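You operate a simulated robot arm through the tools that you are given. There is no shell and no other tool. Be economical: measure what you need, move in short steps, check, and stop when the job is done.

You are at the controls of a simulated robot arm. One attempt, no reset.

## Task
Unclip the lunch carrier and lift off its lid and green tin.
Fine: both clips open, lid and tin down on the side counter, nothing spilt.

It is judged by the outcome, as a careful person would: the job done as asked, and still so three seconds after it is handed in. It fails if anything else is knocked over, pushed out of place, dropped, spilled or broken. Lids that push on must go on centred and level and be pressed home; caps that screw on are set level and turned clockwise until they are tight.

## Robot
A 6-joint arm with a two-finger parallel gripper, fixed in place. Base frame: the origin is at the foot of the arm, x ahead of it, y to its left, z up; the work surface is at about z = 0.806. Readings come in m, rad, newtons and seconds.
With the tool pointing down near the work surface it reaches from about 0.26 to 0.68 m from the base axis. Its first joint turns from -1.152 to 1.152 rad. Payload 2.9 kg.
The TCP is the grasp point between the finger pads, 0.03 m short of the fingertips. In the tool frame z runs along the fingers and y along their closing line. Largest opening 0.11 m; finger width 0.02, thickness 0.01; the body of the gripper, 0.048 by 0.112 m, starts 0.055 m behind the TCP.
Orientation is that of the tool frame in the base frame, as a unit quaternion [w, x, y, z]. With the fingers straight down and closing along the base's y, the tool's x points along the base's -x, its y along +y and its z along -z.

## Interface
- The arm moves only by the tool nudge_tool. Its argument "commands" is a list of rows, each an object (a shift or turn left out is 0, a gripper value left out holds the last) with "slide": the shift along the tool's x, y, z in m, a list of three; "rot": the turn, a rotation vector about the tool's x, y, z in rad, a list of three; "jaw": the opening in per cent of the stroke, from 0 (shut) to 100 (fully open). In form: [{"slide": [x, y, z], "rot": [rx, ry, rz], "jaw": jaw}, ...]. A call has 1 to 20 rows; each row shifts and turns the commanded pose from where the row before left it, along the tool's axes as they then stand. A row lasts 0.2 s, in which the tool goes at most 0.05 m and 0.15 rad; a call with a longer step from one row to the next is refused whole, and so is a gripper value outside its range. Where a pose cannot be reached the arm comes as near as it can. A force on the tool above 40 N (or 10 N above the force at the start of the call, whichever is more), or a blocked arm, ends the call early, and 0.2 s more pass. Each finger travels about 0.108 m/s and halts on what it meets, pressing with about 26 N; the grip force reading is that of the motor and also rises with nothing between the fingers. The clock runs only during rows and for 0.2 s after the last one: add rows that do not move to give the fingers time. The reply holds the time, the measured pose of the TCP, the force on the tool along the base axes, the opening and the grip force, in the units named above and with some noise.
- Cameras (640 x 400 px; columns grow to the right, rows downward): "scene" is fixed at [0.0748, 0.4344, 1.3904]; the picture's right is [-0.76, -0.65, 0.00], its down [-0.33, 0.38, -0.86] and it looks along [0.56, -0.66, -0.50] (base axes); focal length 365 px, centre (320, 200). "wrist" rides on the gripper at [-0.036, 0, -0.057] in the tool frame; the picture's right is [0.00, -1.00, 0.00], its down [0.97, 0.00, -0.24] and it looks along [0.24, 0.00, 0.97] (tool axes); focal length 218 px, centre (320, 200).
- get_image(camera): a new picture of that camera. It takes no simulated time.
- measure_at(camera, pixels): there is no depth. For up to 12 entries [column, row, z] of the newest picture of that camera ("zoom" is the newest enlarged one), the place [x, y] in the base frame at which the ray of that pixel passes the height z, good to about 0.002 m. It takes no simulated time.
- enlarge(camera, box): a new picture of the part [left, top, right, bottom] of that camera's present view, enlarged. It takes no simulated time.
- finish_job(): hands the job in; it is judged then, once.

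Keep the steps short. Do not move on a guess: measure, check each grasp and each placing, and mend mistakes. In all there are 80 turns and 54 pictures (those below and enlarged ones count). Leave the gripper open and the arm clear of the work at the hand-in unless told otherwise, and finish with a single line.

The tools are called after ">>>" as a command line: name --argument value ..., lists and objects as JSON in quotes. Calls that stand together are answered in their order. nudge_tool: Moves the arm, as the interface text tells. Its arguments: {"type":"object","properties":{"commands":{"type":"array","items":{"type":"object","properties":{"slide":{"type":"array","items":{"type":"number"}},"rot":{"type":"array","items":{"type":"number"}},"jaw":{"type":"number"}}}}},"required":["commands"]} The other tools are called the same way: get_image (camera) takes a picture; measure_at (camera, pixels) gives the place at which the rays of pixels pass given heights; enlarge (camera, box) takes an enlarged picture of a part of a camera's view; finish_job () hands the job in.

At the start:

```text
clock: 0.0
position: [0.3814, -0.27, 1.196]
tool_rot: [-0.001, 0.0, 1.0, 0.0]
force: [1.0, -0.4, 0.4]
opening: 0.1099
finger_force: 0.0
```

scene: 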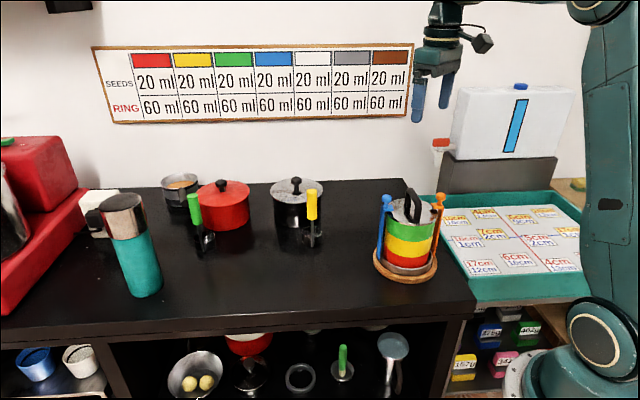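
wrist: 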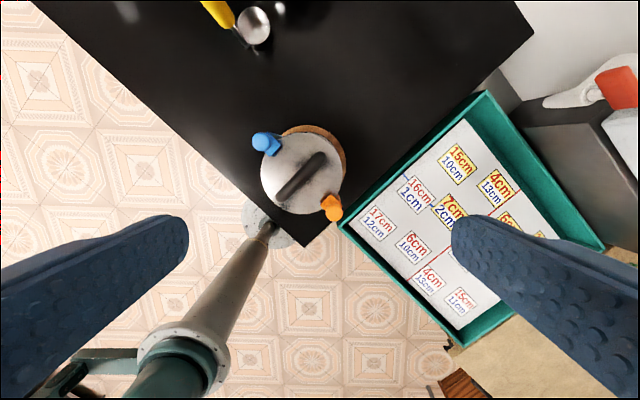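

I see the carrier at about (408,240) in the scene, with a blue clip on the left and an orange one on the right. I'll enlarge it in both views.

>>> enlarge --camera "scene" --box '[350, 170, 470, 290]'

>>> enlarge --camera "wrist" --box '[230, 110, 370, 240]'

```text
3.33 times, centred on (410, 230) of scene
```

zoom: 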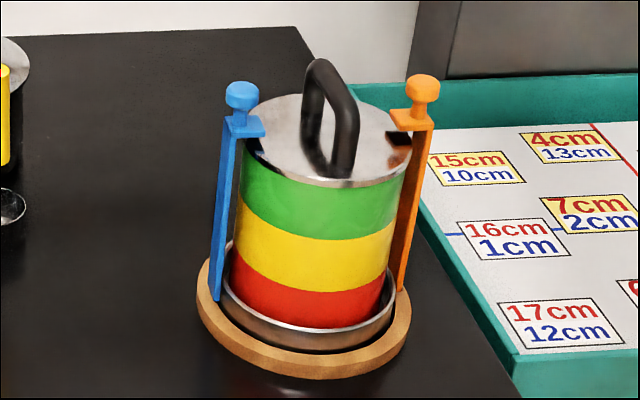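

```text
3.08 times, centred on (300, 175) of wrist
```

zoom: 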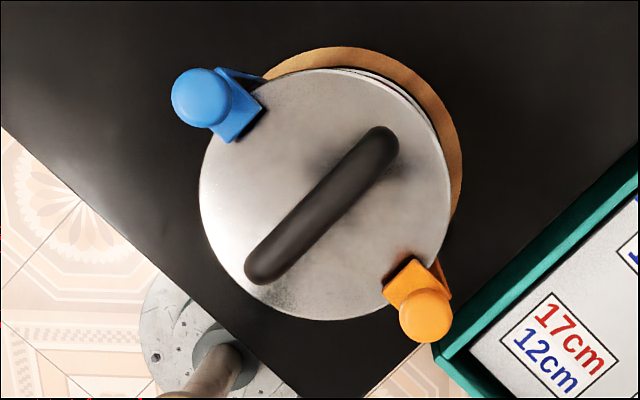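

I'll measure the knobs, base and handle at several heights in both views, to find their heights.

>>> measure_at --camera "scene" --pixels '[[386.6, 197, 0.95], [386.6, 197, 1.0], [386.6, 197, 1.05], [440.6, 195.2, 0.95], [440.6, 195.2, 1.0], [440.6, 195.2, 1.05], [406, 284, 0.806], [373, 255, 0.806], [437, 267, 0.806], [475, 298, 0.806], [404, 180, 0.806], [417, 196, 1.0]]'

>>> measure_at --camera "wrist" --pixels '[[261.4, 141.6, 0.95], [261.4, 141.6, 1.0], [261.4, 141.6, 1.05], [334.1, 212.3, 0.95], [334.1, 212.3, 1.0], [334.1, 212.3, 1.05], [303, 247, 0.806], [535, 38, 0.806], [455, 345, 0.806], [302, 174, 0.95], [302, 174, 1.0], [340, 225, 0.806]]'

>>> get_image --camera "scene"

```text
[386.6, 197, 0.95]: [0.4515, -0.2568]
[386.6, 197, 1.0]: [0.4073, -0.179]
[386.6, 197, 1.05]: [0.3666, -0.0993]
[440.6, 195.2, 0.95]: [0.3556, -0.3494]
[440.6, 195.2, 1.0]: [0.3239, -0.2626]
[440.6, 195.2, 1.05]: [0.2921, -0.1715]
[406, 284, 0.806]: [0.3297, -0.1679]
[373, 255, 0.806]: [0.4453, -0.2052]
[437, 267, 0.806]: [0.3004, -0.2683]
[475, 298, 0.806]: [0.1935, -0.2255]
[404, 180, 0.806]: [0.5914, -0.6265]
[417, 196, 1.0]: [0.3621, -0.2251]
```

```text
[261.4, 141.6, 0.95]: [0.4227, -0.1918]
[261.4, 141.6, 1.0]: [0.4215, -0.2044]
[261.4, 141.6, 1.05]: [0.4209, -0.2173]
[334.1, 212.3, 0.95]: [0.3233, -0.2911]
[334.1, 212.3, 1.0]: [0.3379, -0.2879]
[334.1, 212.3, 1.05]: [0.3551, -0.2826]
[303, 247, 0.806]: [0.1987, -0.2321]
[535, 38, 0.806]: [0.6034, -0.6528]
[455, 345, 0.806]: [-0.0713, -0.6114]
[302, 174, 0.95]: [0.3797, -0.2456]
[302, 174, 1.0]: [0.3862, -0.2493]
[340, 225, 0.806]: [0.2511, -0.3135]
```

```text
49 pictures are left
```

scene: 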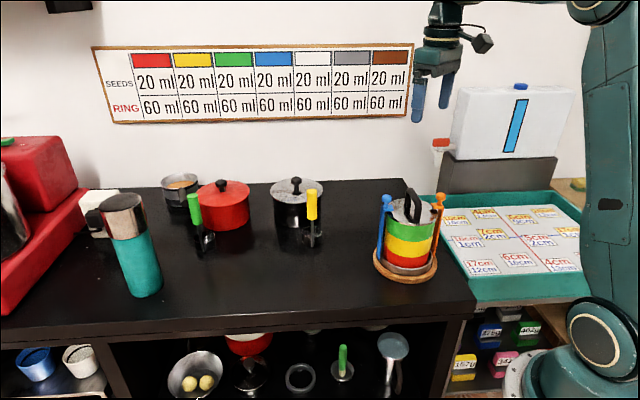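

The black counter is at z≈0.806, and the carrier stands on its near corner. "Side counter" could mean the black top or the unit holding the teal tray, so I'll look closer at the tray area.

>>> enlarge --camera "scene" --box '[400, 150, 640, 400]'

>>> enlarge --camera "wrist" --box '[320, 60, 640, 400]'

```text
1.60 times, centred on (520, 275) of scene
```

zoom: 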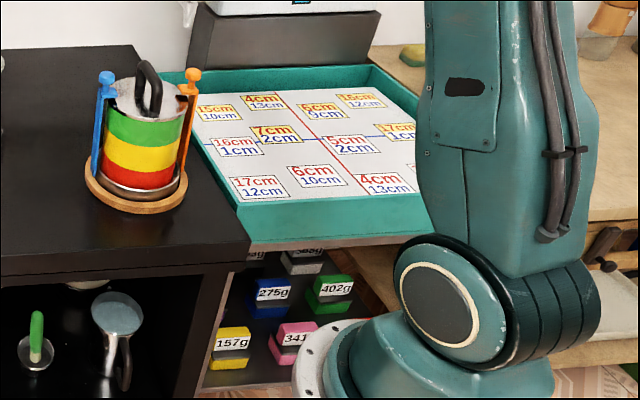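

```text
1.18 times, centred on (480, 230) of wrist
```

zoom: 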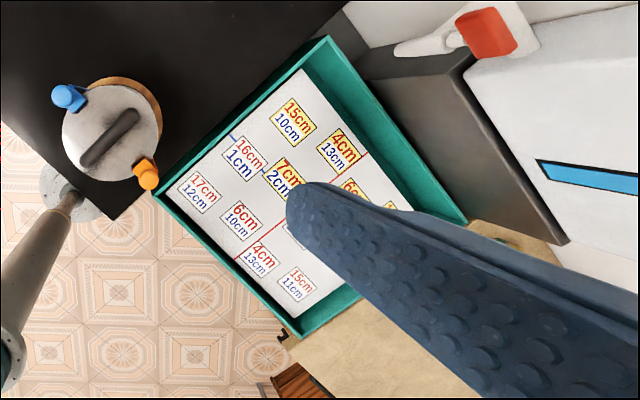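

The tray side lies beyond the joint range, and the surface I was given (z=0.806) is the black counter, so I take that as the side counter. Triangulating puts the blue knob at about (0.421,-0.202,0.986) and the orange at (0.3335,-0.289,0.985), with the axis near (0.377,-0.245). Next I want a closer look at the clips, and I'll measure free counter spots.

>>> enlarge --camera "scene" --box '[372, 185, 452, 235]'

>>> measure_at --camera "scene" --pixels '[[345, 250, 0.806], [320, 275, 0.806], [250, 290, 0.806], [210, 290, 0.806], [145, 290, 0.806], [165, 275, 0.806], [202, 248, 0.806], [312, 245, 0.806], [300, 229, 0.806], [340, 312, 0.806], [200, 326, 0.806], [345, 210, 0.806]]'

>>> measure_at --camera "wrist" --pixels '[[277, 203, 1.0], [277, 203, 1.03], [324, 157, 1.0], [324, 157, 1.03], [302, 178, 0.95], [302, 178, 1.03], [263, 25, 0.82], [300, 50, 0.806]]'

```text
8.00 times, centred on (412, 210) of scene
```

zoom: 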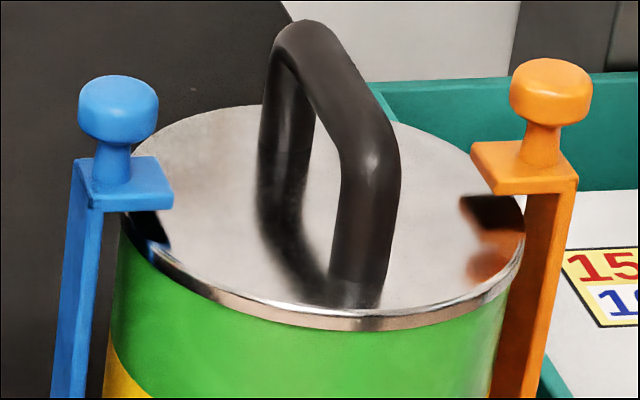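

```text
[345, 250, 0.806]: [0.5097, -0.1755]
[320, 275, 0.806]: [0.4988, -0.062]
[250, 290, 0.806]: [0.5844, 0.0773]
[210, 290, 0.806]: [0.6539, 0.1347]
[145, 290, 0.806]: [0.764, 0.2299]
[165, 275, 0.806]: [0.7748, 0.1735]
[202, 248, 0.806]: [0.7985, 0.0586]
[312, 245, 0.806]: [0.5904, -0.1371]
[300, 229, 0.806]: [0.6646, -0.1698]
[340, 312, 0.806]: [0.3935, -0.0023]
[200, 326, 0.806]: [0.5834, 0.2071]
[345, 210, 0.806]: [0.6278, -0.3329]
```

```text
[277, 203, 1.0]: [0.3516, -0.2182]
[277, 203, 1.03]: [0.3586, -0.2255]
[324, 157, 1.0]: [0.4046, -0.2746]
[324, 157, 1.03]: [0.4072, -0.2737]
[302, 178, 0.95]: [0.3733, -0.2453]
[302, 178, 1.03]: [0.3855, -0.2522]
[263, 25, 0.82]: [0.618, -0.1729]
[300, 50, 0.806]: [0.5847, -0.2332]
```

The clips are L-levers with mushroom knobs, and the tongue plate hooks over the lid. I'll turn the gripper 45° so it closes tangentially and move above the orange knob at z≈1.06, then check.

>>> nudge_tool --commands '[{"rot": [0, 0, -0.131], "jaw": 50}, {"rot": [0, 0, -0.131]}, {"rot": [0, 0, -0.131]}, {"rot": [0, 0, -0.131]}, {"rot": [0, 0, -0.131]}, {"rot": [0, 0, -0.13]}, {"slide": [0.0235, 0.0103, 0.0]}, {"slide": [0.0236, 0.0103, 0.03]}, {"slide": [0, 0, 0.04]}, {"slide": [0, 0, 0.03]}, {"slide": [0, 0, 0.02]}, {}]'

>>> get_image --camera "wrist"

>>> enlarge --camera "scene" --box '[340, 120, 500, 240]'

```text
clock: 2.6
position: [0.3332, -0.2879, 1.0758]
tool_rot: [0.0, -0.383, 0.924, 0.0]
force: [0.1, -0.1, 0.8]
opening: 0.055
finger_force: 0.1
```

```text
45 pictures are left
```

wrist: 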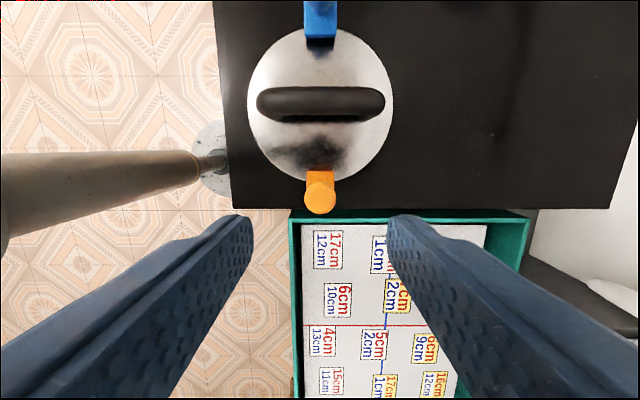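

```text
3.33 times, centred on (420, 180) of scene
```

zoom: 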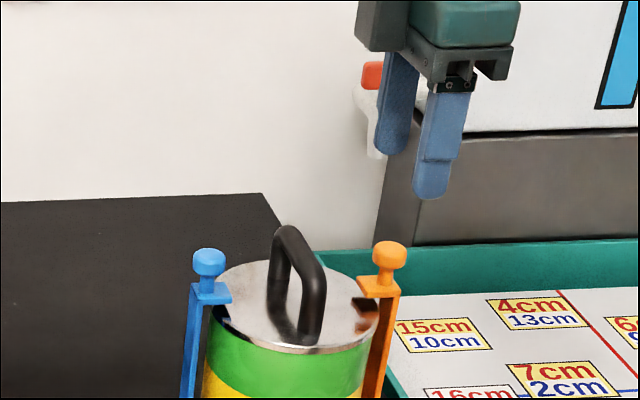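

The knob is at (319,195), centred between the fingers. I'll measure the knob, lid edges and handle again from here.

>>> measure_at --camera "wrist" --pixels '[[319, 197, 0.985], [319, 197, 0.975], [247, 102, 0.948], [393, 102, 0.948], [320, 30, 0.948], [320, 182, 0.948], [258, 102, 1.0], [386, 102, 1.0], [306, 175, 0.96], [333, 175, 0.96], [290, 218, 0.82], [530, 215, 0.82]]'

```text
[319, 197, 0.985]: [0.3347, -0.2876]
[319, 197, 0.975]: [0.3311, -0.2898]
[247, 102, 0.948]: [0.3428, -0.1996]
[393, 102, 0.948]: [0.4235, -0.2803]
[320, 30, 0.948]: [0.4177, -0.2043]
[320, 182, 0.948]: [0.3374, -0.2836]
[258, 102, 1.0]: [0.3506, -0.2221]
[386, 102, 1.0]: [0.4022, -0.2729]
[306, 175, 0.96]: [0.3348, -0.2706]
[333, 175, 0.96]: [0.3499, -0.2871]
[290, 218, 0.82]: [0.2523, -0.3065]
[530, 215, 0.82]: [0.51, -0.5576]
```

The lid is about 0.114 m across, so it is wider than the gripper and I'll lift it by the handle. The knob is under the TCP, so I'll go down to z≈0.997 and close on the cap.

>>> nudge_tool --commands '[{"slide": [0, 0, 0.03]}, {"slide": [0, 0, 0.025]}, {"slide": [0, 0, 0.015]}, {"slide": [0, 0, 0.007]}, {"jaw": 0}, {}, {}]'

>>> enlarge --camera "scene" --box '[370, 160, 470, 230]'

```text
clock: 4.2
position: [0.3331, -0.2884, 0.999]
tool_rot: [0.0, -0.383, 0.924, 0.0]
force: [0.1, -0.2, -0.3]
opening: 0.0206
finger_force: 26.3
```

```text
5.71 times, centred on (420, 195) of scene
```

zoom: 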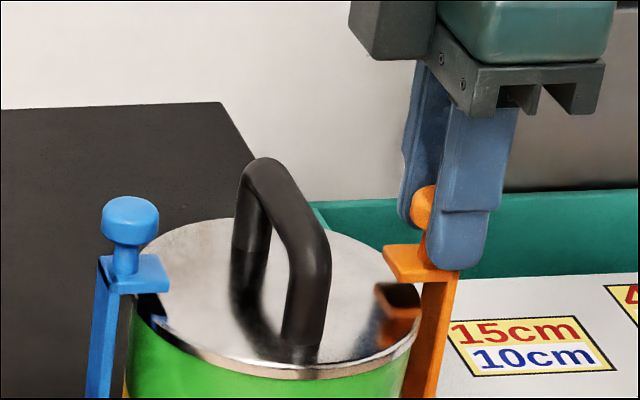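

The cap is held (opening 0.0206). I'll pull outward (tool +x) by 0.02 with a slight drop and read the force.

>>> nudge_tool --commands '[{"slide": [0.005, 0, 0]}, {"slide": [0.005, 0, 0.0003]}, {"slide": [0.005, 0, 0.0004]}, {"slide": [0.005, 0, 0.0006]}, {}]'

>>> enlarge --camera "scene" --box '[350, 160, 470, 290]'

```text
clock: 5.4
position: [0.3197, -0.301, 0.9978]
tool_rot: [0.0, -0.382, 0.924, 0.0]
force: [-1.4, 3.8, 12.8]
opening: 0.0206
finger_force: 26.0
```

```text
3.08 times, centred on (410, 225) of scene
```

zoom: 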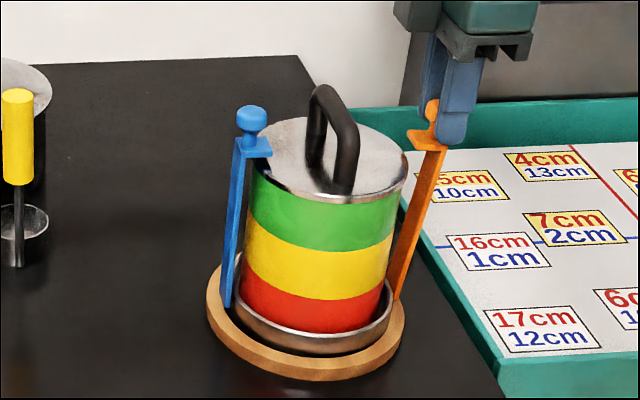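

The lever swings freely at its base pivot. The upward force suggests my arc dropped a little too early, so I'll continue on a corrected arc.

>>> nudge_tool --commands '[{"slide": [0.01, 0, -0.0002]}, {"slide": [0.01, 0, 0.0014]}, {"slide": [0.01, 0, 0.0024]}, {"slide": [0.01, 0, 0.0031]}, {"slide": [0.01, 0, 0.0038]}, {}]'

>>> enlarge --camera "scene" --box '[350, 160, 470, 290]'

```text
clock: 6.8
position: [0.2837, -0.338, 0.9863]
tool_rot: [0.001, -0.381, 0.924, 0.0]
force: [0.0, 2.1, 7.2]
opening: 0.0205
finger_force: 26.4
```

```text
3.08 times, centred on (410, 225) of scene
```

zoom: 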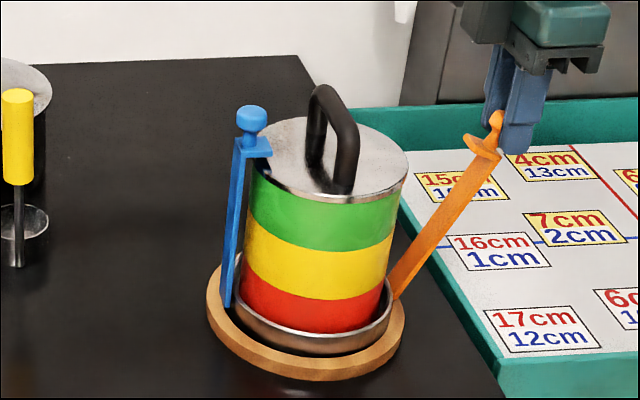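

It is smooth at about 25°. I'll carry on to about 55°.

>>> nudge_tool --commands '[{"slide": [0.01, 0, 0.0048]}, {"slide": [0.01, 0, 0.0057]}, {"slide": [0.01, 0, 0.0068]}, {"slide": [0.01, 0, 0.008]}, {"slide": [0.008, 0, 0.0075]}, {"slide": [0.007, 0, 0.0075]}, {"slide": [0.006, 0, 0.0073]}, {"slide": [0.005, 0, 0.0069]}, {}]'

>>> enlarge --camera "scene" --box '[350, 160, 510, 290]'

```text
clock: 8.8
position: [0.2356, -0.3854, 0.9314]
tool_rot: [0.0, -0.381, 0.925, -0.001]
force: [-6.1, -7.2, 11.8]
opening: 0.0204
finger_force: 26.4
```

```text
3.08 times, centred on (430, 225) of scene
```

zoom: 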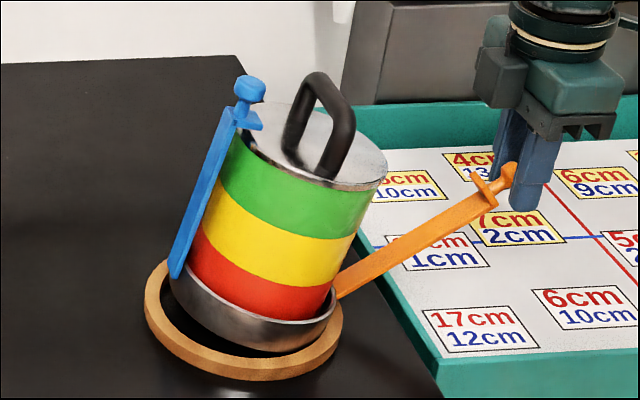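

The lever has reached its stop and the carrier is tilting. I'll back up along the same path slowly right away.

>>> nudge_tool --commands '[{"slide": [-0.0025, 0, -0.0035]}, {"slide": [-0.0025, 0, -0.0034]}, {"slide": [-0.003, 0, -0.0037]}, {"slide": [-0.003, 0, -0.0036]}, {"slide": [-0.0035, 0, -0.0038]}, {"slide": [-0.0035, 0, -0.0037]}, {}]'

>>> enlarge --camera "scene" --box '[350, 160, 510, 290]'

```text
clock: 10.4
position: [0.2494, -0.3716, 0.9548]
tool_rot: [-0.001, -0.382, 0.924, -0.001]
force: [1.9, 1.1, -4.5]
opening: 0.0204
finger_force: 26.1
```

```text
3.08 times, centred on (430, 225) of scene
```

zoom: 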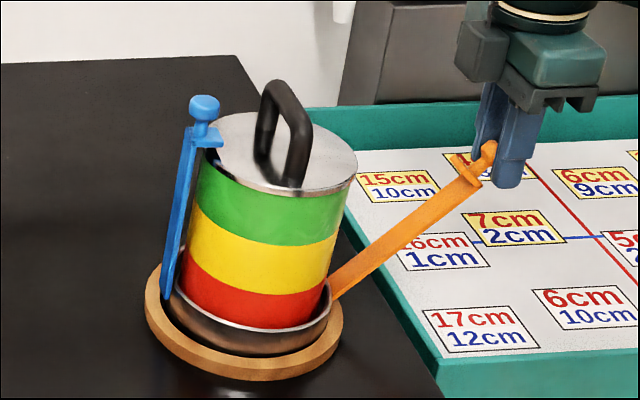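

Still tilted slightly. I'll back up further the same way.

>>> nudge_tool --commands '[{"slide": [-0.004, 0, -0.0036]}, {"slide": [-0.004, 0, -0.0035]}, {"slide": [-0.004, 0, -0.003]}, {"slide": [-0.003, 0, -0.002]}, {}]'

>>> enlarge --camera "scene" --box '[350, 160, 510, 290]'

```text
clock: 11.6
position: [0.2604, -0.36, 0.967]
tool_rot: [0.0, -0.383, 0.924, 0.0]
force: [-1.2, -2.9, -2.5]
opening: 0.0203
finger_force: 25.9
```

```text
3.08 times, centred on (430, 225) of scene
```

zoom: 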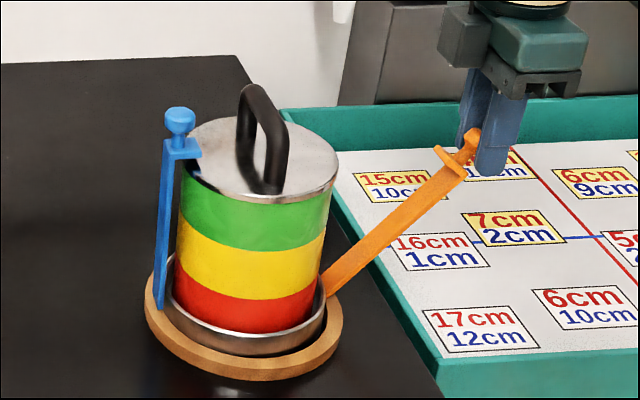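

The carrier is back on its base, and the clip stands at roughly 40°. I'll open the jaws gently and see whether the clip stays and the carrier stands level.

>>> nudge_tool --commands '[{"jaw": 30}, {"jaw": 45}, {}, {}]'

>>> enlarge --camera "scene" --box '[350, 160, 470, 290]'

```text
clock: 12.6
position: [0.2624, -0.3603, 0.9669]
tool_rot: [0.0, -0.383, 0.924, 0.0]
force: [-0.7, 0.7, 0.1]
opening: 0.0496
finger_force: 0.1
```

```text
3.08 times, centred on (410, 225) of scene
```

zoom: 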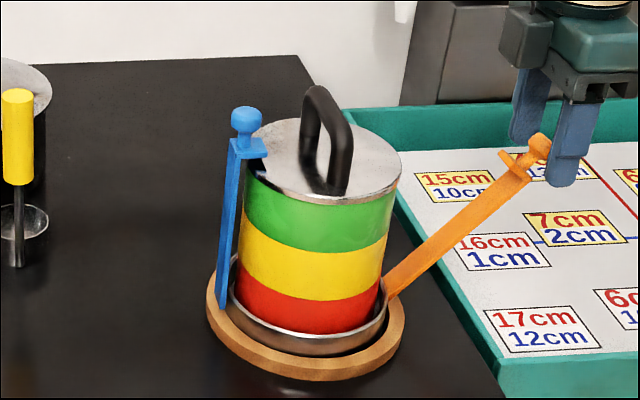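

The carrier stands upright and the orange clip rests open on its stop at about 40°. For the blue clip I'll stop well short of that. I'll rise to z≈1.10 and cross over to the blue knob.

>>> nudge_tool --commands '[{"slide": [0, 0, -0.02]}, {"slide": [0, 0, -0.04]}, {"slide": [0, 0, -0.04]}, {"slide": [0, 0, -0.033]}, {"slide": [-0.03, 0, 0]}, {"slide": [-0.04, 0, 0]}, {"slide": [-0.04, 0, 0]}, {"slide": [-0.04, 0, 0]}, {"slide": [-0.04, 0, 0]}, {"slide": [-0.034, 0, 0]}, {}]'

>>> get_image --camera "wrist"

>>> enlarge --camera "scene" --box '[350, 170, 470, 290]'

```text
clock: 15.0
position: [0.4194, -0.2027, 1.1001]
tool_rot: [0.0, -0.383, 0.924, 0.0]
force: [0.8, -0.4, 0.0]
opening: 0.0495
finger_force: 0.0
```

```text
36 pictures are left
```

wrist: 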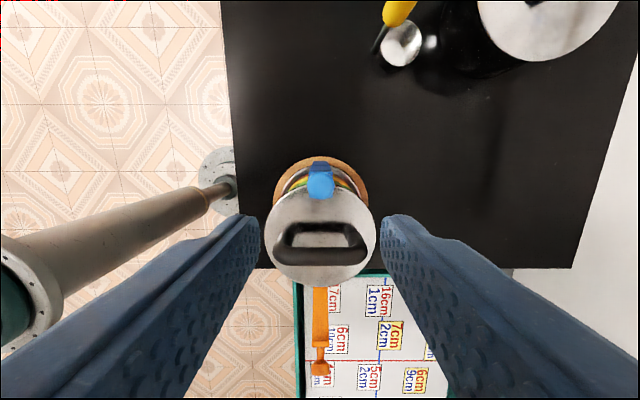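

```text
3.33 times, centred on (410, 230) of scene
```

zoom: 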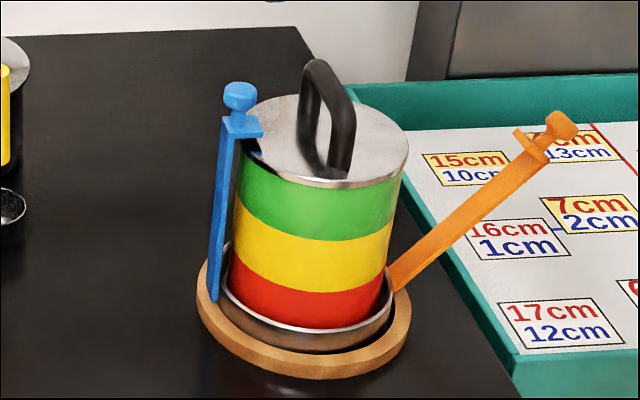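

The carrier looks the same as at the start. I'll measure the blue knob at (320,183).

>>> measure_at --camera "wrist" --pixels '[[320, 184, 0.985], [320, 184, 0.975], [267, 238, 0.948], [376, 238, 0.948], [320, 198, 0.948], [320, 287, 0.948], [283, 232, 0.997], [361, 232, 0.997]]'

```text
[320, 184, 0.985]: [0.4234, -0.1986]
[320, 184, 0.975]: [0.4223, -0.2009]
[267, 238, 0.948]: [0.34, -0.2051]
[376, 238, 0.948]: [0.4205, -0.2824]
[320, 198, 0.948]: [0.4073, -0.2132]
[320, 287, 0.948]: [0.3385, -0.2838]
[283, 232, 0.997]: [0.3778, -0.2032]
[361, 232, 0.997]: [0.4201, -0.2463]
```

The knob is about 3 mm further out. I'll shift, go down to z≈0.999 and close.

>>> nudge_tool --commands '[{"slide": [-0.003, 0, 0.03]}, {"slide": [0, 0, 0.03]}, {"slide": [0, 0, 0.025]}, {"slide": [0, 0, 0.016]}, {"jaw": 0}, {}, {}]'

>>> enlarge --camera "scene" --box '[350, 160, 470, 290]'

```text
clock: 16.6
position: [0.42, -0.2008, 0.9969]
tool_rot: [0.0, -0.383, 0.924, 0.0]
force: [1.1, -0.7, 0.2]
opening: 0.0206
finger_force: 26.1
```

```text
3.08 times, centred on (410, 225) of scene
```

zoom: 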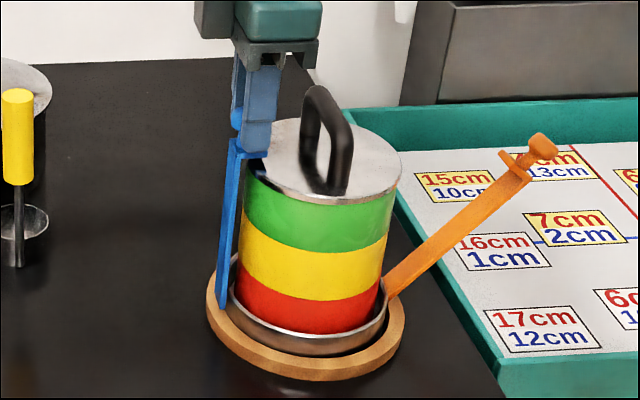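

It is held. I'll swing the blue clip outward (tool -x) along the same arc, to about 25° only.

>>> nudge_tool --commands '[{"slide": [-0.01, 0, -0.0002]}, {"slide": [-0.01, 0, 0.0003]}, {"slide": [-0.01, 0, 0.0011]}, {"slide": [-0.01, 0, 0.0017]}, {"slide": [-0.01, 0, 0.0025]}, {"slide": [-0.01, 0, 0.0032]}, {"slide": [-0.01, 0, 0.0039]}, {}]'

>>> enlarge --camera "scene" --box '[350, 160, 470, 290]'

```text
clock: 18.4
position: [0.4701, -0.15, 0.9855]
tool_rot: [0.0, -0.383, 0.924, 0.001]
force: [-2.7, -3.4, -0.9]
opening: 0.0206
finger_force: 25.7
```

```text
3.08 times, centred on (410, 225) of scene
```

zoom: 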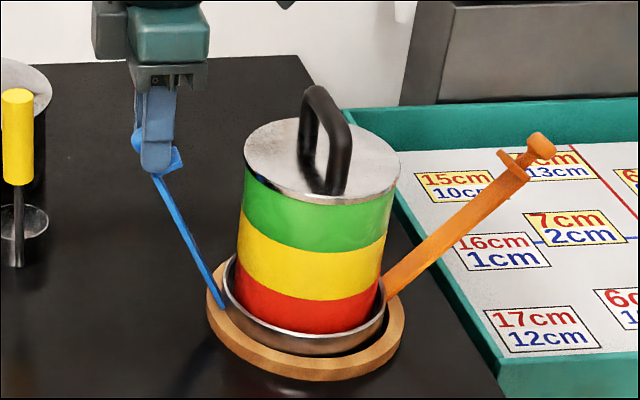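

There is no tilt. I'll take two more small steps to about 32°, then release.

>>> nudge_tool --commands '[{"slide": [-0.008, 0, 0.0037]}, {"slide": [-0.008, 0, 0.0044]}, {}, {"jaw": 30}, {"jaw": 45}, {}, {}]'

>>> enlarge --camera "scene" --box '[350, 160, 470, 290]'

```text
clock: 20.0
position: [0.4824, -0.1399, 0.9768]
tool_rot: [-0.001, -0.383, 0.924, 0.0]
force: [-0.2, -1.0, -1.2]
opening: 0.0496
finger_force: 0.1
```

```text
3.08 times, centred on (410, 225) of scene
```

zoom: 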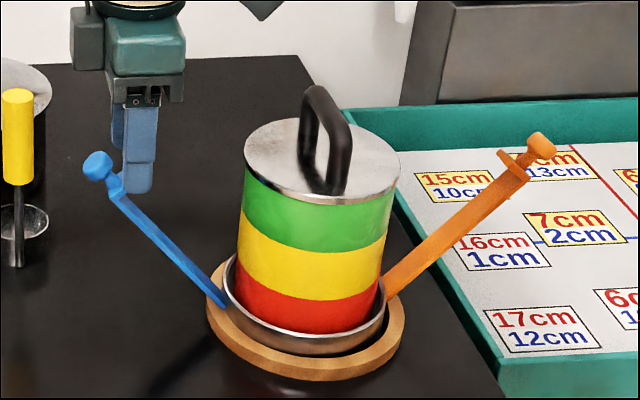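

Both clips are open and the carrier is level. I'll rise to z≈1.10, move over the handle and turn 90° so the jaws close across the bar.

>>> nudge_tool --commands '[{"slide": [0, 0, -0.03]}, {"slide": [0, 0, -0.045]}, {"slide": [0, 0, -0.048]}, {"slide": [0.05, 0, 0], "rot": [0, 0, 0]}, {"slide": [0.05, 0, 0]}, {"slide": [0.048, 0, 0]}, {"rot": [0, 0, 0.1428]}, {"rot": [0, 0, 0.1428]}, {"rot": [0, 0, 0.1428]}, {"rot": [0, 0, 0.1428]}, {"rot": [0, 0, 0.1428]}, {"rot": [0, 0, 0.1428]}, {"rot": [0, 0, 0.1428]}, {"rot": [0, 0, 0.1428]}, {"rot": [0, 0, 0.1428]}, {"rot": [0, 0, 0.1428]}, {"rot": [0, 0, 0.1428]}, {}]'

>>> get_image --camera "wrist"

```text
clock: 23.8
position: [0.3772, -0.2439, 1.1008]
tool_rot: [0.0, 0.384, 0.923, 0.0]
force: [0.0, 0.4, 0.6]
opening: 0.0494
finger_force: 0.1
```

```text
31 pictures are left
```

wrist: 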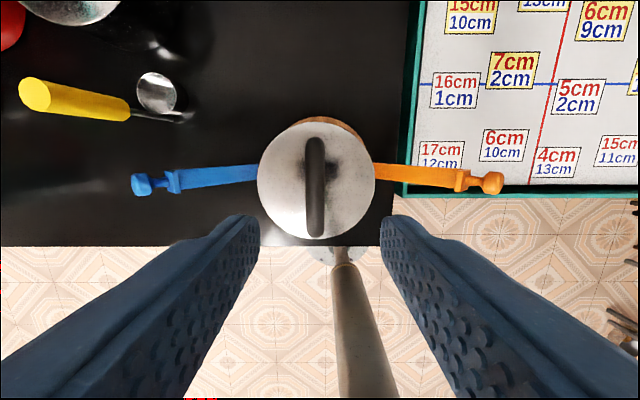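

>>> measure_at --camera "wrist" --pixels '[[315, 186, 0.995], [315, 138, 0.995], [315, 236, 0.995], [257, 180, 0.948], [375, 180, 0.948], [317, 120, 0.948], [317, 239, 0.948], [136, 184, 0.94], [498, 183, 0.94], [158, 95, 0.82], [30, 85, 0.95], [380, 246, 0.806]]'

```text
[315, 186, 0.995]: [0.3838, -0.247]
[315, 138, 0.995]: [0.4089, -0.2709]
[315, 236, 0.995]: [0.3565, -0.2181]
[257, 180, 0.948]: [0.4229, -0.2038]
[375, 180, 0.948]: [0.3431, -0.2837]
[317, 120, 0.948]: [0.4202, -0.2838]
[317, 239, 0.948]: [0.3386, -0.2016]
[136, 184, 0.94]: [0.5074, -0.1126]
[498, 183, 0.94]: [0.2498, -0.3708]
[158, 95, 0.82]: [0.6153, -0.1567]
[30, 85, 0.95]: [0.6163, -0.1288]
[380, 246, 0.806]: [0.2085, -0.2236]
```

The handle bar is centred near (0.382,-0.2455), about 5 mm from the TCP. I'll correct, go down to z≈0.992 and close on the bar.

>>> nudge_tool --commands '[{"slide": [-0.0046, 0.0033, 0.03]}, {"slide": [0, 0, 0.03]}, {"slide": [0, 0, 0.025]}, {"slide": [0, 0, 0.015]}, {"slide": [0, 0, 0.008]}, {"jaw": 0}, {}, {}]'

>>> enlarge --camera "scene" --box '[350, 160, 470, 290]'

```text
clock: 25.6
position: [0.3818, -0.2461, 0.9936]
tool_rot: [0.0, 0.383, 0.924, 0.0]
force: [0.1, -0.2, 0.1]
opening: 0.0156
finger_force: 25.5
```

```text
3.08 times, centred on (410, 225) of scene
```

zoom: 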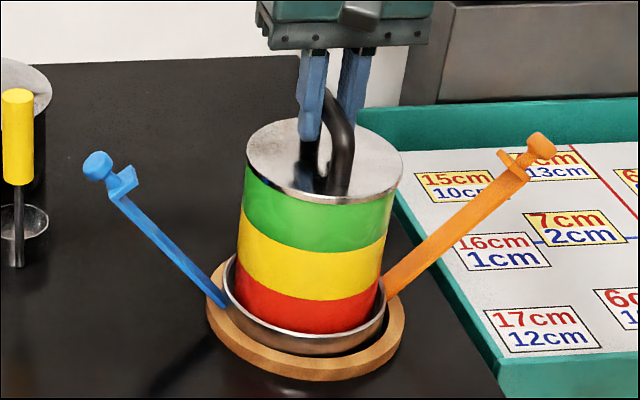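

The bar is held (opening 0.0156). I'll lift slowly straight up 0.03 and check that only the lid comes.

>>> nudge_tool --commands '[{"slide": [0, 0, -0.004]}, {"slide": [0, 0, -0.006]}, {"slide": [0, 0, -0.01]}, {"slide": [0, 0, -0.015]}, {}]'

>>> enlarge --camera "scene" --box '[350, 160, 470, 290]'

```text
clock: 26.8
position: [0.3818, -0.245, 1.029]
tool_rot: [-0.001, 0.383, 0.924, 0.0]
force: [1.0, -0.1, -1.3]
opening: 0.0152
finger_force: 26.2
```

```text
3.08 times, centred on (410, 225) of scene
```

zoom: 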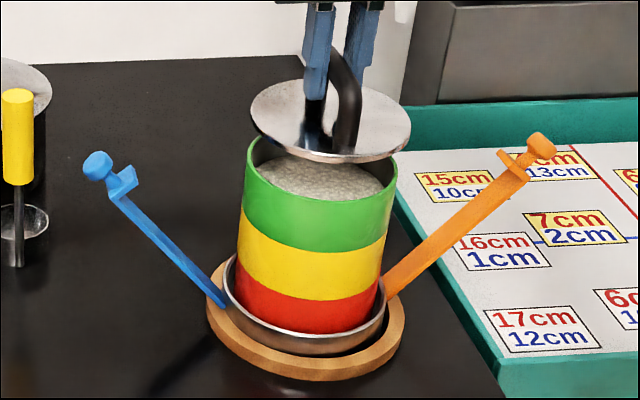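

The lid came off cleanly, and the green tin under it is full of rice. I'll raise the lid to z≈1.09 and carry it to the free counter spot near (0.575,0.02), clear of the blue clip.

>>> nudge_tool --commands '[{"slide": [0, 0, -0.03]}, {"slide": [0, 0, -0.03]}, {"slide": [0.003, 0.02, 0]}, {"slide": [0.0055, 0.034, 0]}, {"slide": [0.0055, 0.034, 0]}, {"slide": [0.0055, 0.034, 0]}, {"slide": [0.0055, 0.034, 0]}, {"slide": [0.0055, 0.034, 0]}, {"slide": [0.0055, 0.034, 0]}, {"slide": [0.0055, 0.034, 0]}, {"slide": [0.0055, 0.034, 0]}, {"slide": [0.0039, 0.0319, 0]}, {}]'

>>> get_image --camera "scene"

>>> get_image --camera "wrist"

```text
clock: 29.6
position: [0.5771, 0.0202, 1.0884]
tool_rot: [-0.001, 0.383, 0.924, 0.001]
force: [-0.1, 1.0, -1.1]
opening: 0.0152
finger_force: 25.9
```

```text
28 pictures are left
```

scene: 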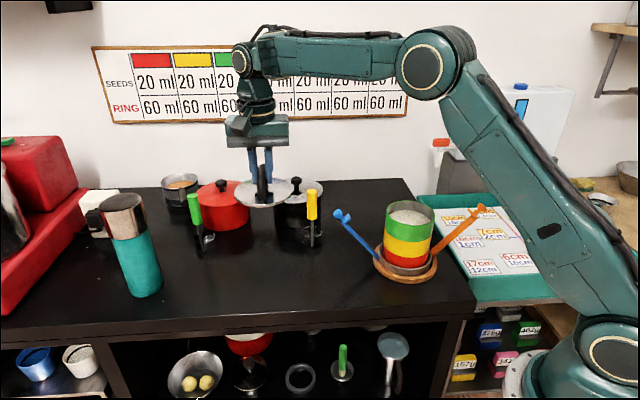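

```text
27 pictures are left
```

wrist: 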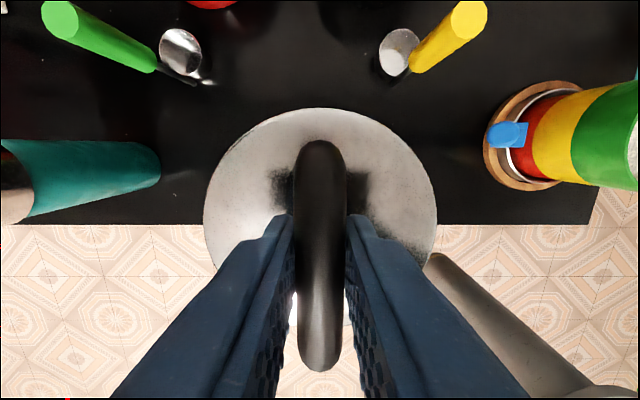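

The lid hangs level above a clear spot. I'll lower it to z≈0.895.

>>> nudge_tool --commands '[{"slide": [0, 0, 0.04]}, {"slide": [0, 0, 0.04]}, {"slide": [0, 0, 0.04]}, {"slide": [0, 0, 0.035]}, {"slide": [0, 0, 0.025]}, {"slide": [0, 0, 0.013]}, {}]'

>>> enlarge --camera "scene" --box '[200, 190, 330, 310]'

```text
clock: 31.2
position: [0.5746, 0.0185, 0.8943]
tool_rot: [0.0, 0.382, 0.924, 0.001]
force: [0.5, -0.2, -0.4]
opening: 0.0155
finger_force: 25.9
```

```text
3.33 times, centred on (265, 250) of scene
```

zoom: 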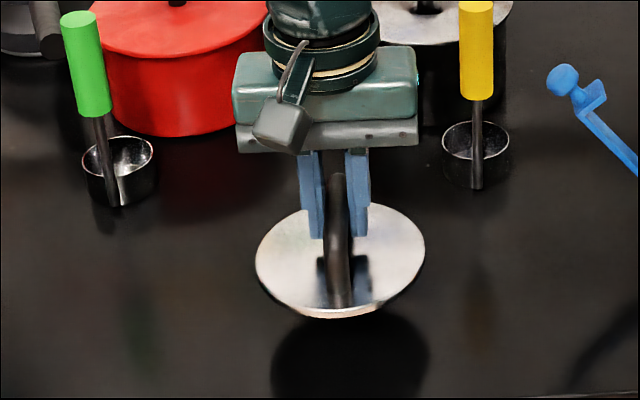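

Level and clear. I'll lower in small steps and watch the force.

>>> nudge_tool --commands '[{"slide": [0, 0, 0.006]}, {"slide": [0, 0, 0.006]}, {"slide": [0, 0, 0.005]}, {"slide": [0, 0, 0.004]}, {}]'

>>> enlarge --camera "scene" --box '[200, 190, 330, 310]'

```text
clock: 32.4
position: [0.5745, 0.02, 0.8724]
tool_rot: [0.0, 0.383, 0.924, 0.0]
force: [-0.3, 0.4, -1.6]
opening: 0.0155
finger_force: 26.4
```

```text
3.33 times, centred on (265, 250) of scene
```

zoom: 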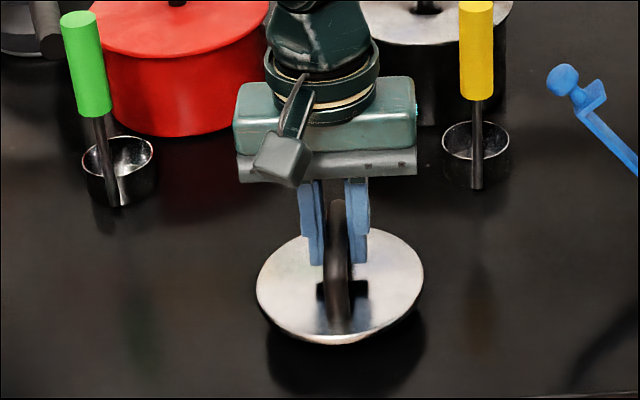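

No contact yet; I'll continue.

>>> nudge_tool --commands '[{"slide": [0, 0, 0.003]}, {"slide": [0, 0, 0.003]}, {"slide": [0, 0, 0.003]}, {"slide": [0, 0, 0.002]}, {}]'

>>> enlarge --camera "scene" --box '[200, 190, 330, 310]'

```text
clock: 33.6
position: [0.576, 0.0203, 0.8598]
tool_rot: [0.0, 0.383, 0.924, 0.0]
force: [-0.1, 1.0, -1.1]
opening: 0.0154
finger_force: 25.9
```

```text
3.33 times, centred on (265, 250) of scene
```

zoom: 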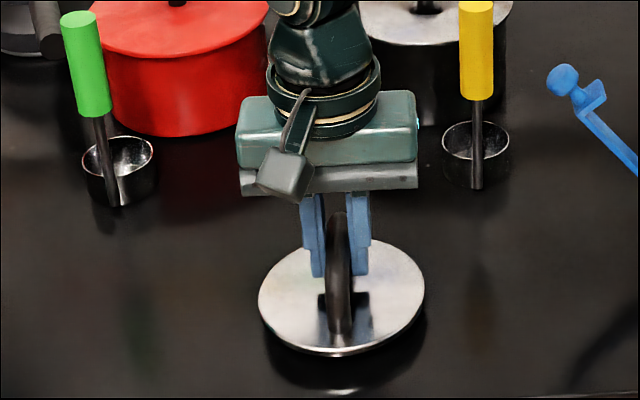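

The lid's reflection shows about 1 cm still to go. I'll keep lowering.

>>> nudge_tool --commands '[{"slide": [0, 0, 0.003]}, {"slide": [0, 0, 0.003]}, {"slide": [0, 0, 0.002]}, {}]'

```text
clock: 34.6
position: [0.5758, 0.0191, 0.8541]
tool_rot: [0.0, 0.383, 0.924, 0.001]
force: [-0.1, -0.3, -0.2]
opening: 0.015
finger_force: 25.4
```

>>> nudge_tool --commands '[{"slide": [0, 0, 0.002]}, {"slide": [0, 0, 0.002]}, {}]'

>>> enlarge --camera "scene" --box '[225, 220, 305, 290]'

```text
clock: 35.4
position: [0.5775, 0.0196, 0.8509]
tool_rot: [0.001, 0.383, 0.924, 0.0]
force: [-2.8, -2.3, 14.4]
opening: 0.0153
finger_force: 25.7
```

```text
5.71 times, centred on (265, 255) of scene
```

zoom: 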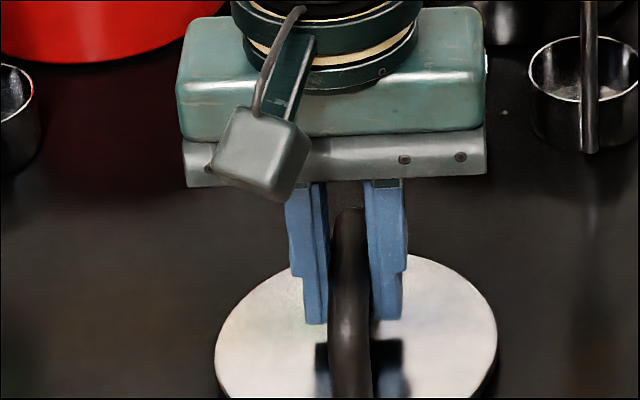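

Contact at 14 N, so the lid is down. I'll ease off 1 mm, open, and rise.

>>> nudge_tool --commands '[{"slide": [0, 0, -0.001]}, {"jaw": 15}, {"jaw": 40}, {}, {"slide": [0, 0, -0.02]}, {"slide": [0, 0, -0.04]}, {"slide": [0, 0, -0.04]}, {"slide": [0, 0, -0.05]}, {"slide": [0, 0, -0.05]}, {"slide": [0, 0, -0.05], "jaw": 100}, {}]'

>>> get_image --camera "scene"

```text
clock: 37.8
position: [0.575, 0.0199, 1.1032]
tool_rot: [0.0, 0.382, 0.924, 0.0]
force: [-0.6, 0.5, 0.4]
opening: 0.1098
finger_force: 0.0
```

```text
22 pictures are left
```

scene: 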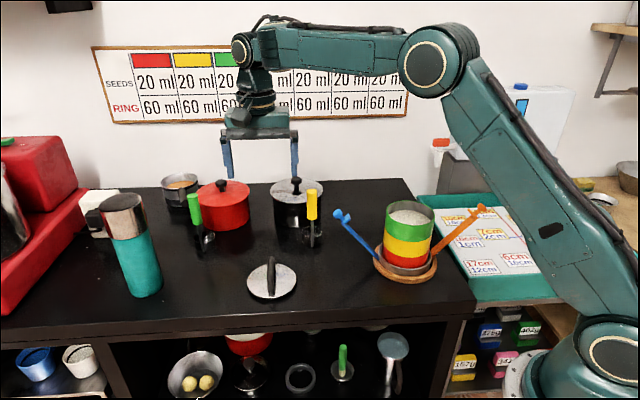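

The lid is down flat. I'll go back above the carrier at z≈1.10 to measure the tin from above.

>>> nudge_tool --commands '[{"slide": [-0.005, -0.036, 0]}, {"slide": [-0.005, -0.036, 0]}, {"slide": [-0.005, -0.036, 0]}, {"slide": [-0.005, -0.036, 0]}, {"slide": [-0.005, -0.036, 0]}, {"slide": [-0.005, -0.036, 0]}, {"slide": [-0.005, -0.036, 0]}, {"slide": [-0.005, -0.036, 0]}, {"slide": [-0.007, -0.036, 0]}, {}]'

>>> enlarge --camera "wrist" --box '[220, 90, 420, 260]'

>>> enlarge --camera "scene" --box '[370, 190, 450, 285]'

```text
clock: 40.0
position: [0.378, -0.2435, 1.1009]
tool_rot: [0.0, 0.382, 0.924, 0.0]
force: [-0.4, 0.2, -0.9]
opening: 0.1099
finger_force: 0.1
```

```text
2.35 times, centred on (320, 175) of wrist
```

zoom: 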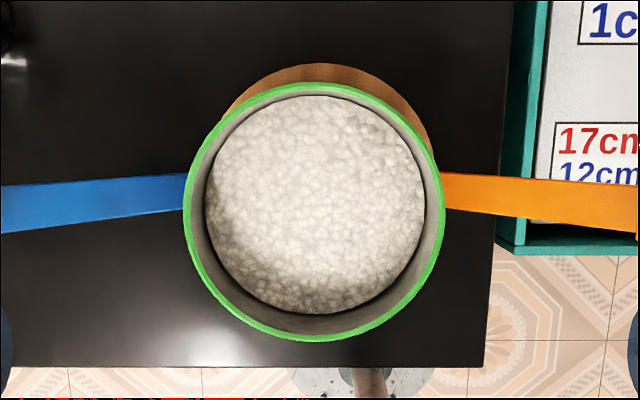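

```text
4.21 times, centred on (410, 238) of scene
```

zoom: 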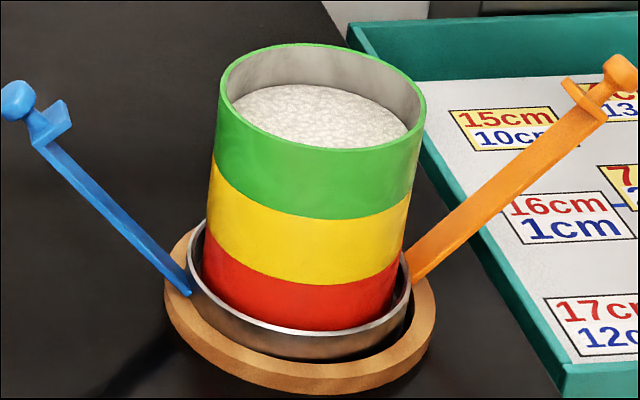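

I'll triangulate the rim height and diameter, using the scene zoom first.

>>> measure_at --camera "zoom" --pixels '[[322, 96, 0.935], [322, 96, 0.945], [322, 96, 0.955], [217, 102, 0.945], [426, 102, 0.945], [321, 147, 0.945], [321, 43, 0.945]]'

>>> enlarge --camera "wrist" --box '[220, 90, 420, 260]'

```text
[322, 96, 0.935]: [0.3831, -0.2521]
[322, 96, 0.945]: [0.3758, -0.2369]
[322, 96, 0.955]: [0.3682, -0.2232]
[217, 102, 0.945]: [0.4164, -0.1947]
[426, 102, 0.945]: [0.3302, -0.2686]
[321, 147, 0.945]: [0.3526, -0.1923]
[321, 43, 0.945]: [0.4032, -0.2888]
```

```text
2.35 times, centred on (320, 175) of wrist
```

zoom: 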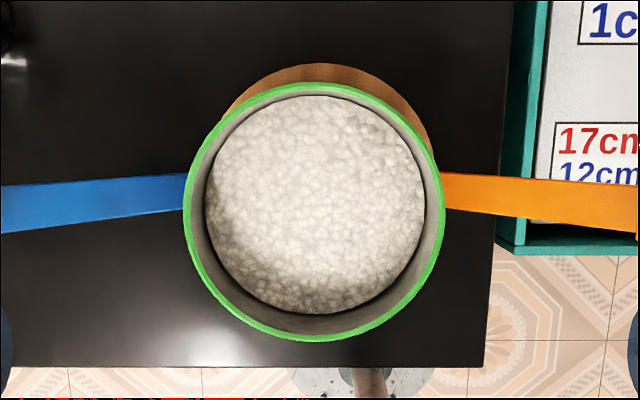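

>>> measure_at --camera "zoom" --pixels '[[313, 210, 0.93], [313, 210, 0.94], [313, 210, 0.95], [183, 212, 0.94], [444, 212, 0.94], [313, 83, 0.94], [313, 342, 0.94], [194, 212, 0.94], [433, 212, 0.94], [206, 212, 0.925], [424, 212, 0.925]]'

```text
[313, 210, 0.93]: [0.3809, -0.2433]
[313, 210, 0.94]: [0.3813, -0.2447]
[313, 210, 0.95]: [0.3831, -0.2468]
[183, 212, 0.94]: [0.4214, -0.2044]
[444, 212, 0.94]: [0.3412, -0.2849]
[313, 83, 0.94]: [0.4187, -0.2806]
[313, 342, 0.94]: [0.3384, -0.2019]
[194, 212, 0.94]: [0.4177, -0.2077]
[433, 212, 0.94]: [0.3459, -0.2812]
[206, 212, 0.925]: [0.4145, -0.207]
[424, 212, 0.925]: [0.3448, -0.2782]
```

The rim is at z≈0.940 and the outer diameter is about 0.113, wider than the jaws. The inner diameter is about 0.103, and the rice sits some 2 cm below the rim. So I'll put both fingers inside and spread them against the walls, which keeps the tin balanced and level. First I'll centre the half-open jaws just above the rim.

>>> nudge_tool --commands '[{"jaw": 50}, {"slide": [-0.0021, 0.0007, 0.03]}, {"slide": [0, 0, 0.04]}, {"slide": [0, 0, 0.04]}, {"slide": [0, 0, 0.014]}, {}]'

>>> enlarge --camera "scene" --box '[370, 170, 450, 270]'

>>> get_image --camera "wrist"

```text
clock: 41.4
position: [0.3798, -0.2428, 0.9751]
tool_rot: [0.0, 0.382, 0.924, 0.0]
force: [-0.5, 0.4, 0.5]
opening: 0.0546
finger_force: 0.1
```

```text
4.00 times, centred on (410, 220) of scene
```

zoom: 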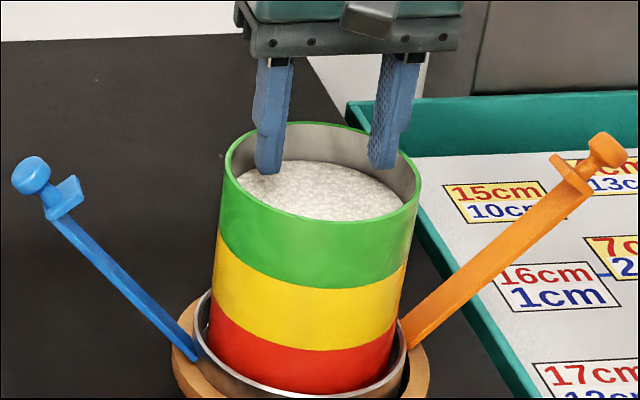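

```text
17 pictures are left
```

wrist: 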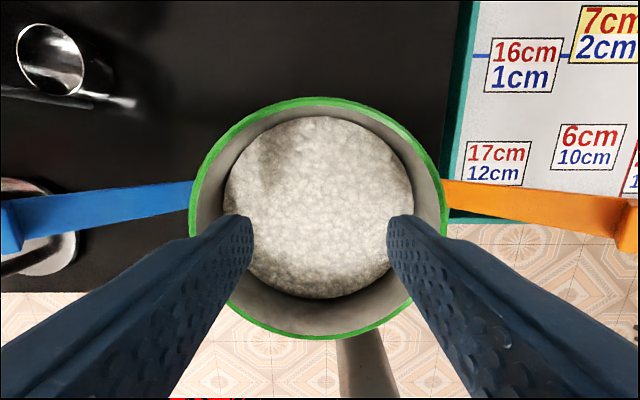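

The fingers are centred over the opening. The rice is at z≈0.918, so I'll go down until the tips are at 0.924, just above it.

>>> nudge_tool --commands '[{"slide": [0, 0, 0.008]}, {"slide": [0, 0, 0.007]}, {"slide": [0, 0, 0.005]}, {}]'

>>> enlarge --camera "scene" --box '[370, 170, 450, 270]'

```text
clock: 42.4
position: [0.3818, -0.2412, 0.9555]
tool_rot: [0.0, 0.382, 0.924, 0.0]
force: [-0.4, -0.1, 0.3]
opening: 0.0549
finger_force: 0.0
```

```text
4.00 times, centred on (410, 220) of scene
```

zoom: 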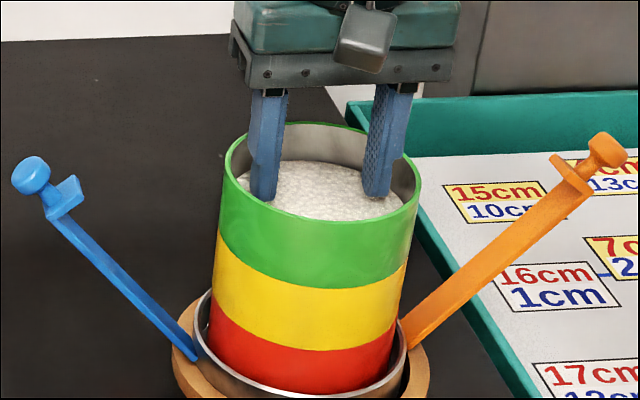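

No contact with the rice. I'll correct the small 2–3 mm offset and spread the fingers gradually against the wall.

>>> nudge_tool --commands '[{"slide": [-0.0012, -0.002, 0]}, {}, {"jaw": 60}, {"jaw": 67}, {"jaw": 71}, {"jaw": 75}, {"jaw": 79}, {"jaw": 84}, {}]'

```text
clock: 44.4
position: [0.3806, -0.2463, 0.9571]
tool_rot: [0.0, 0.382, 0.924, 0.0]
force: [0.3, 0.2, 0.9]
opening: 0.0792
finger_force: 0.0
```

The fingers have stalled at 0.079 while 0.092 was commanded, so they press on both walls. I'll command fully open for full force, then lift 1 cm and check.

>>> nudge_tool --commands '[{"jaw": 100}, {}, {"slide": [0, 0, -0.002]}, {"slide": [0, 0, -0.004]}, {"slide": [0, 0, -0.005]}, {}]'

>>> enlarge --camera "scene" --box '[370, 170, 450, 270]'

```text
clock: 45.8
position: [0.3802, -0.2468, 0.9689]
tool_rot: [-0.001, 0.383, 0.924, -0.001]
force: [0.2, 0.4, -2.4]
opening: 0.0798
finger_force: 0.0
```

```text
4.00 times, centred on (410, 220) of scene
```

zoom: 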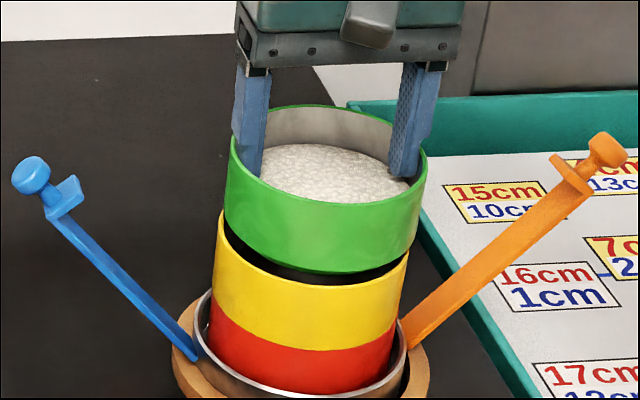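

The green tin is lifted level, with about 3 N of load. I'll raise it further and carry it slowly to the free spot near (0.495,-0.385) behind the carrier.

>>> nudge_tool --commands '[{"slide": [0, 0, -0.01]}, {"slide": [0, 0, -0.015]}, {"slide": [0, 0, -0.015]}, {"slide": [0, 0, -0.01]}, {"slide": [-0.008, 0, 0]}, {"slide": [-0.016, -0.0015, 0]}, {"slide": [-0.02, -0.002, 0]}, {"slide": [-0.02, -0.002, 0]}, {"slide": [-0.02, -0.002, 0]}, {"slide": [-0.02, -0.002, 0]}, {"slide": [-0.02, -0.002, 0]}, {"slide": [-0.02, -0.002, 0]}, {"slide": [-0.018, -0.0015, 0]}, {"slide": [-0.012, -0.0013, 0]}, {"slide": [-0.005, 0, 0]}, {}]'

>>> get_image --camera "scene"

>>> get_image --camera "wrist"

```text
clock: 49.2
position: [0.4969, -0.3835, 1.0186]
tool_rot: [0.001, 0.383, 0.924, 0.0]
force: [1.2, -0.2, -2.0]
opening: 0.0797
finger_force: 0.0
```

```text
14 pictures are left
```

scene: 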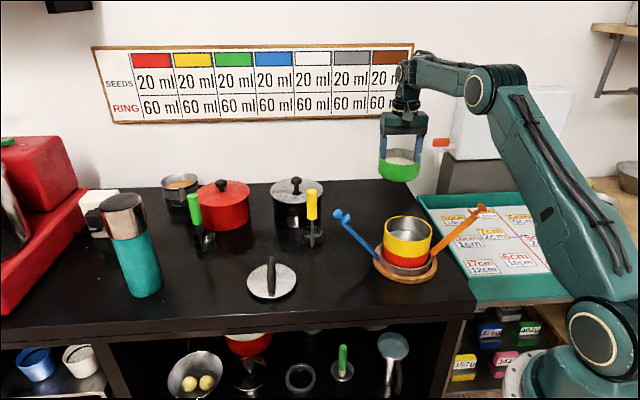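

```text
13 pictures are left
```

wrist: 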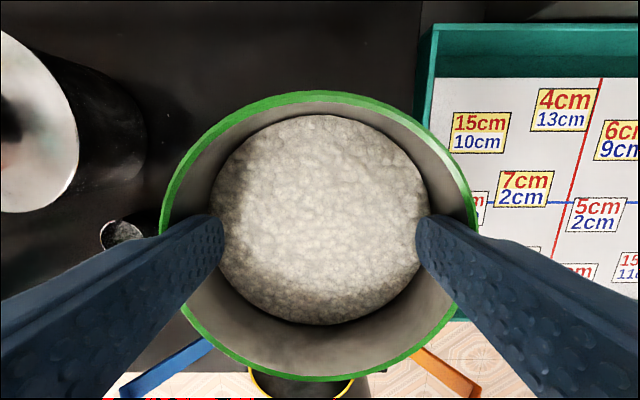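

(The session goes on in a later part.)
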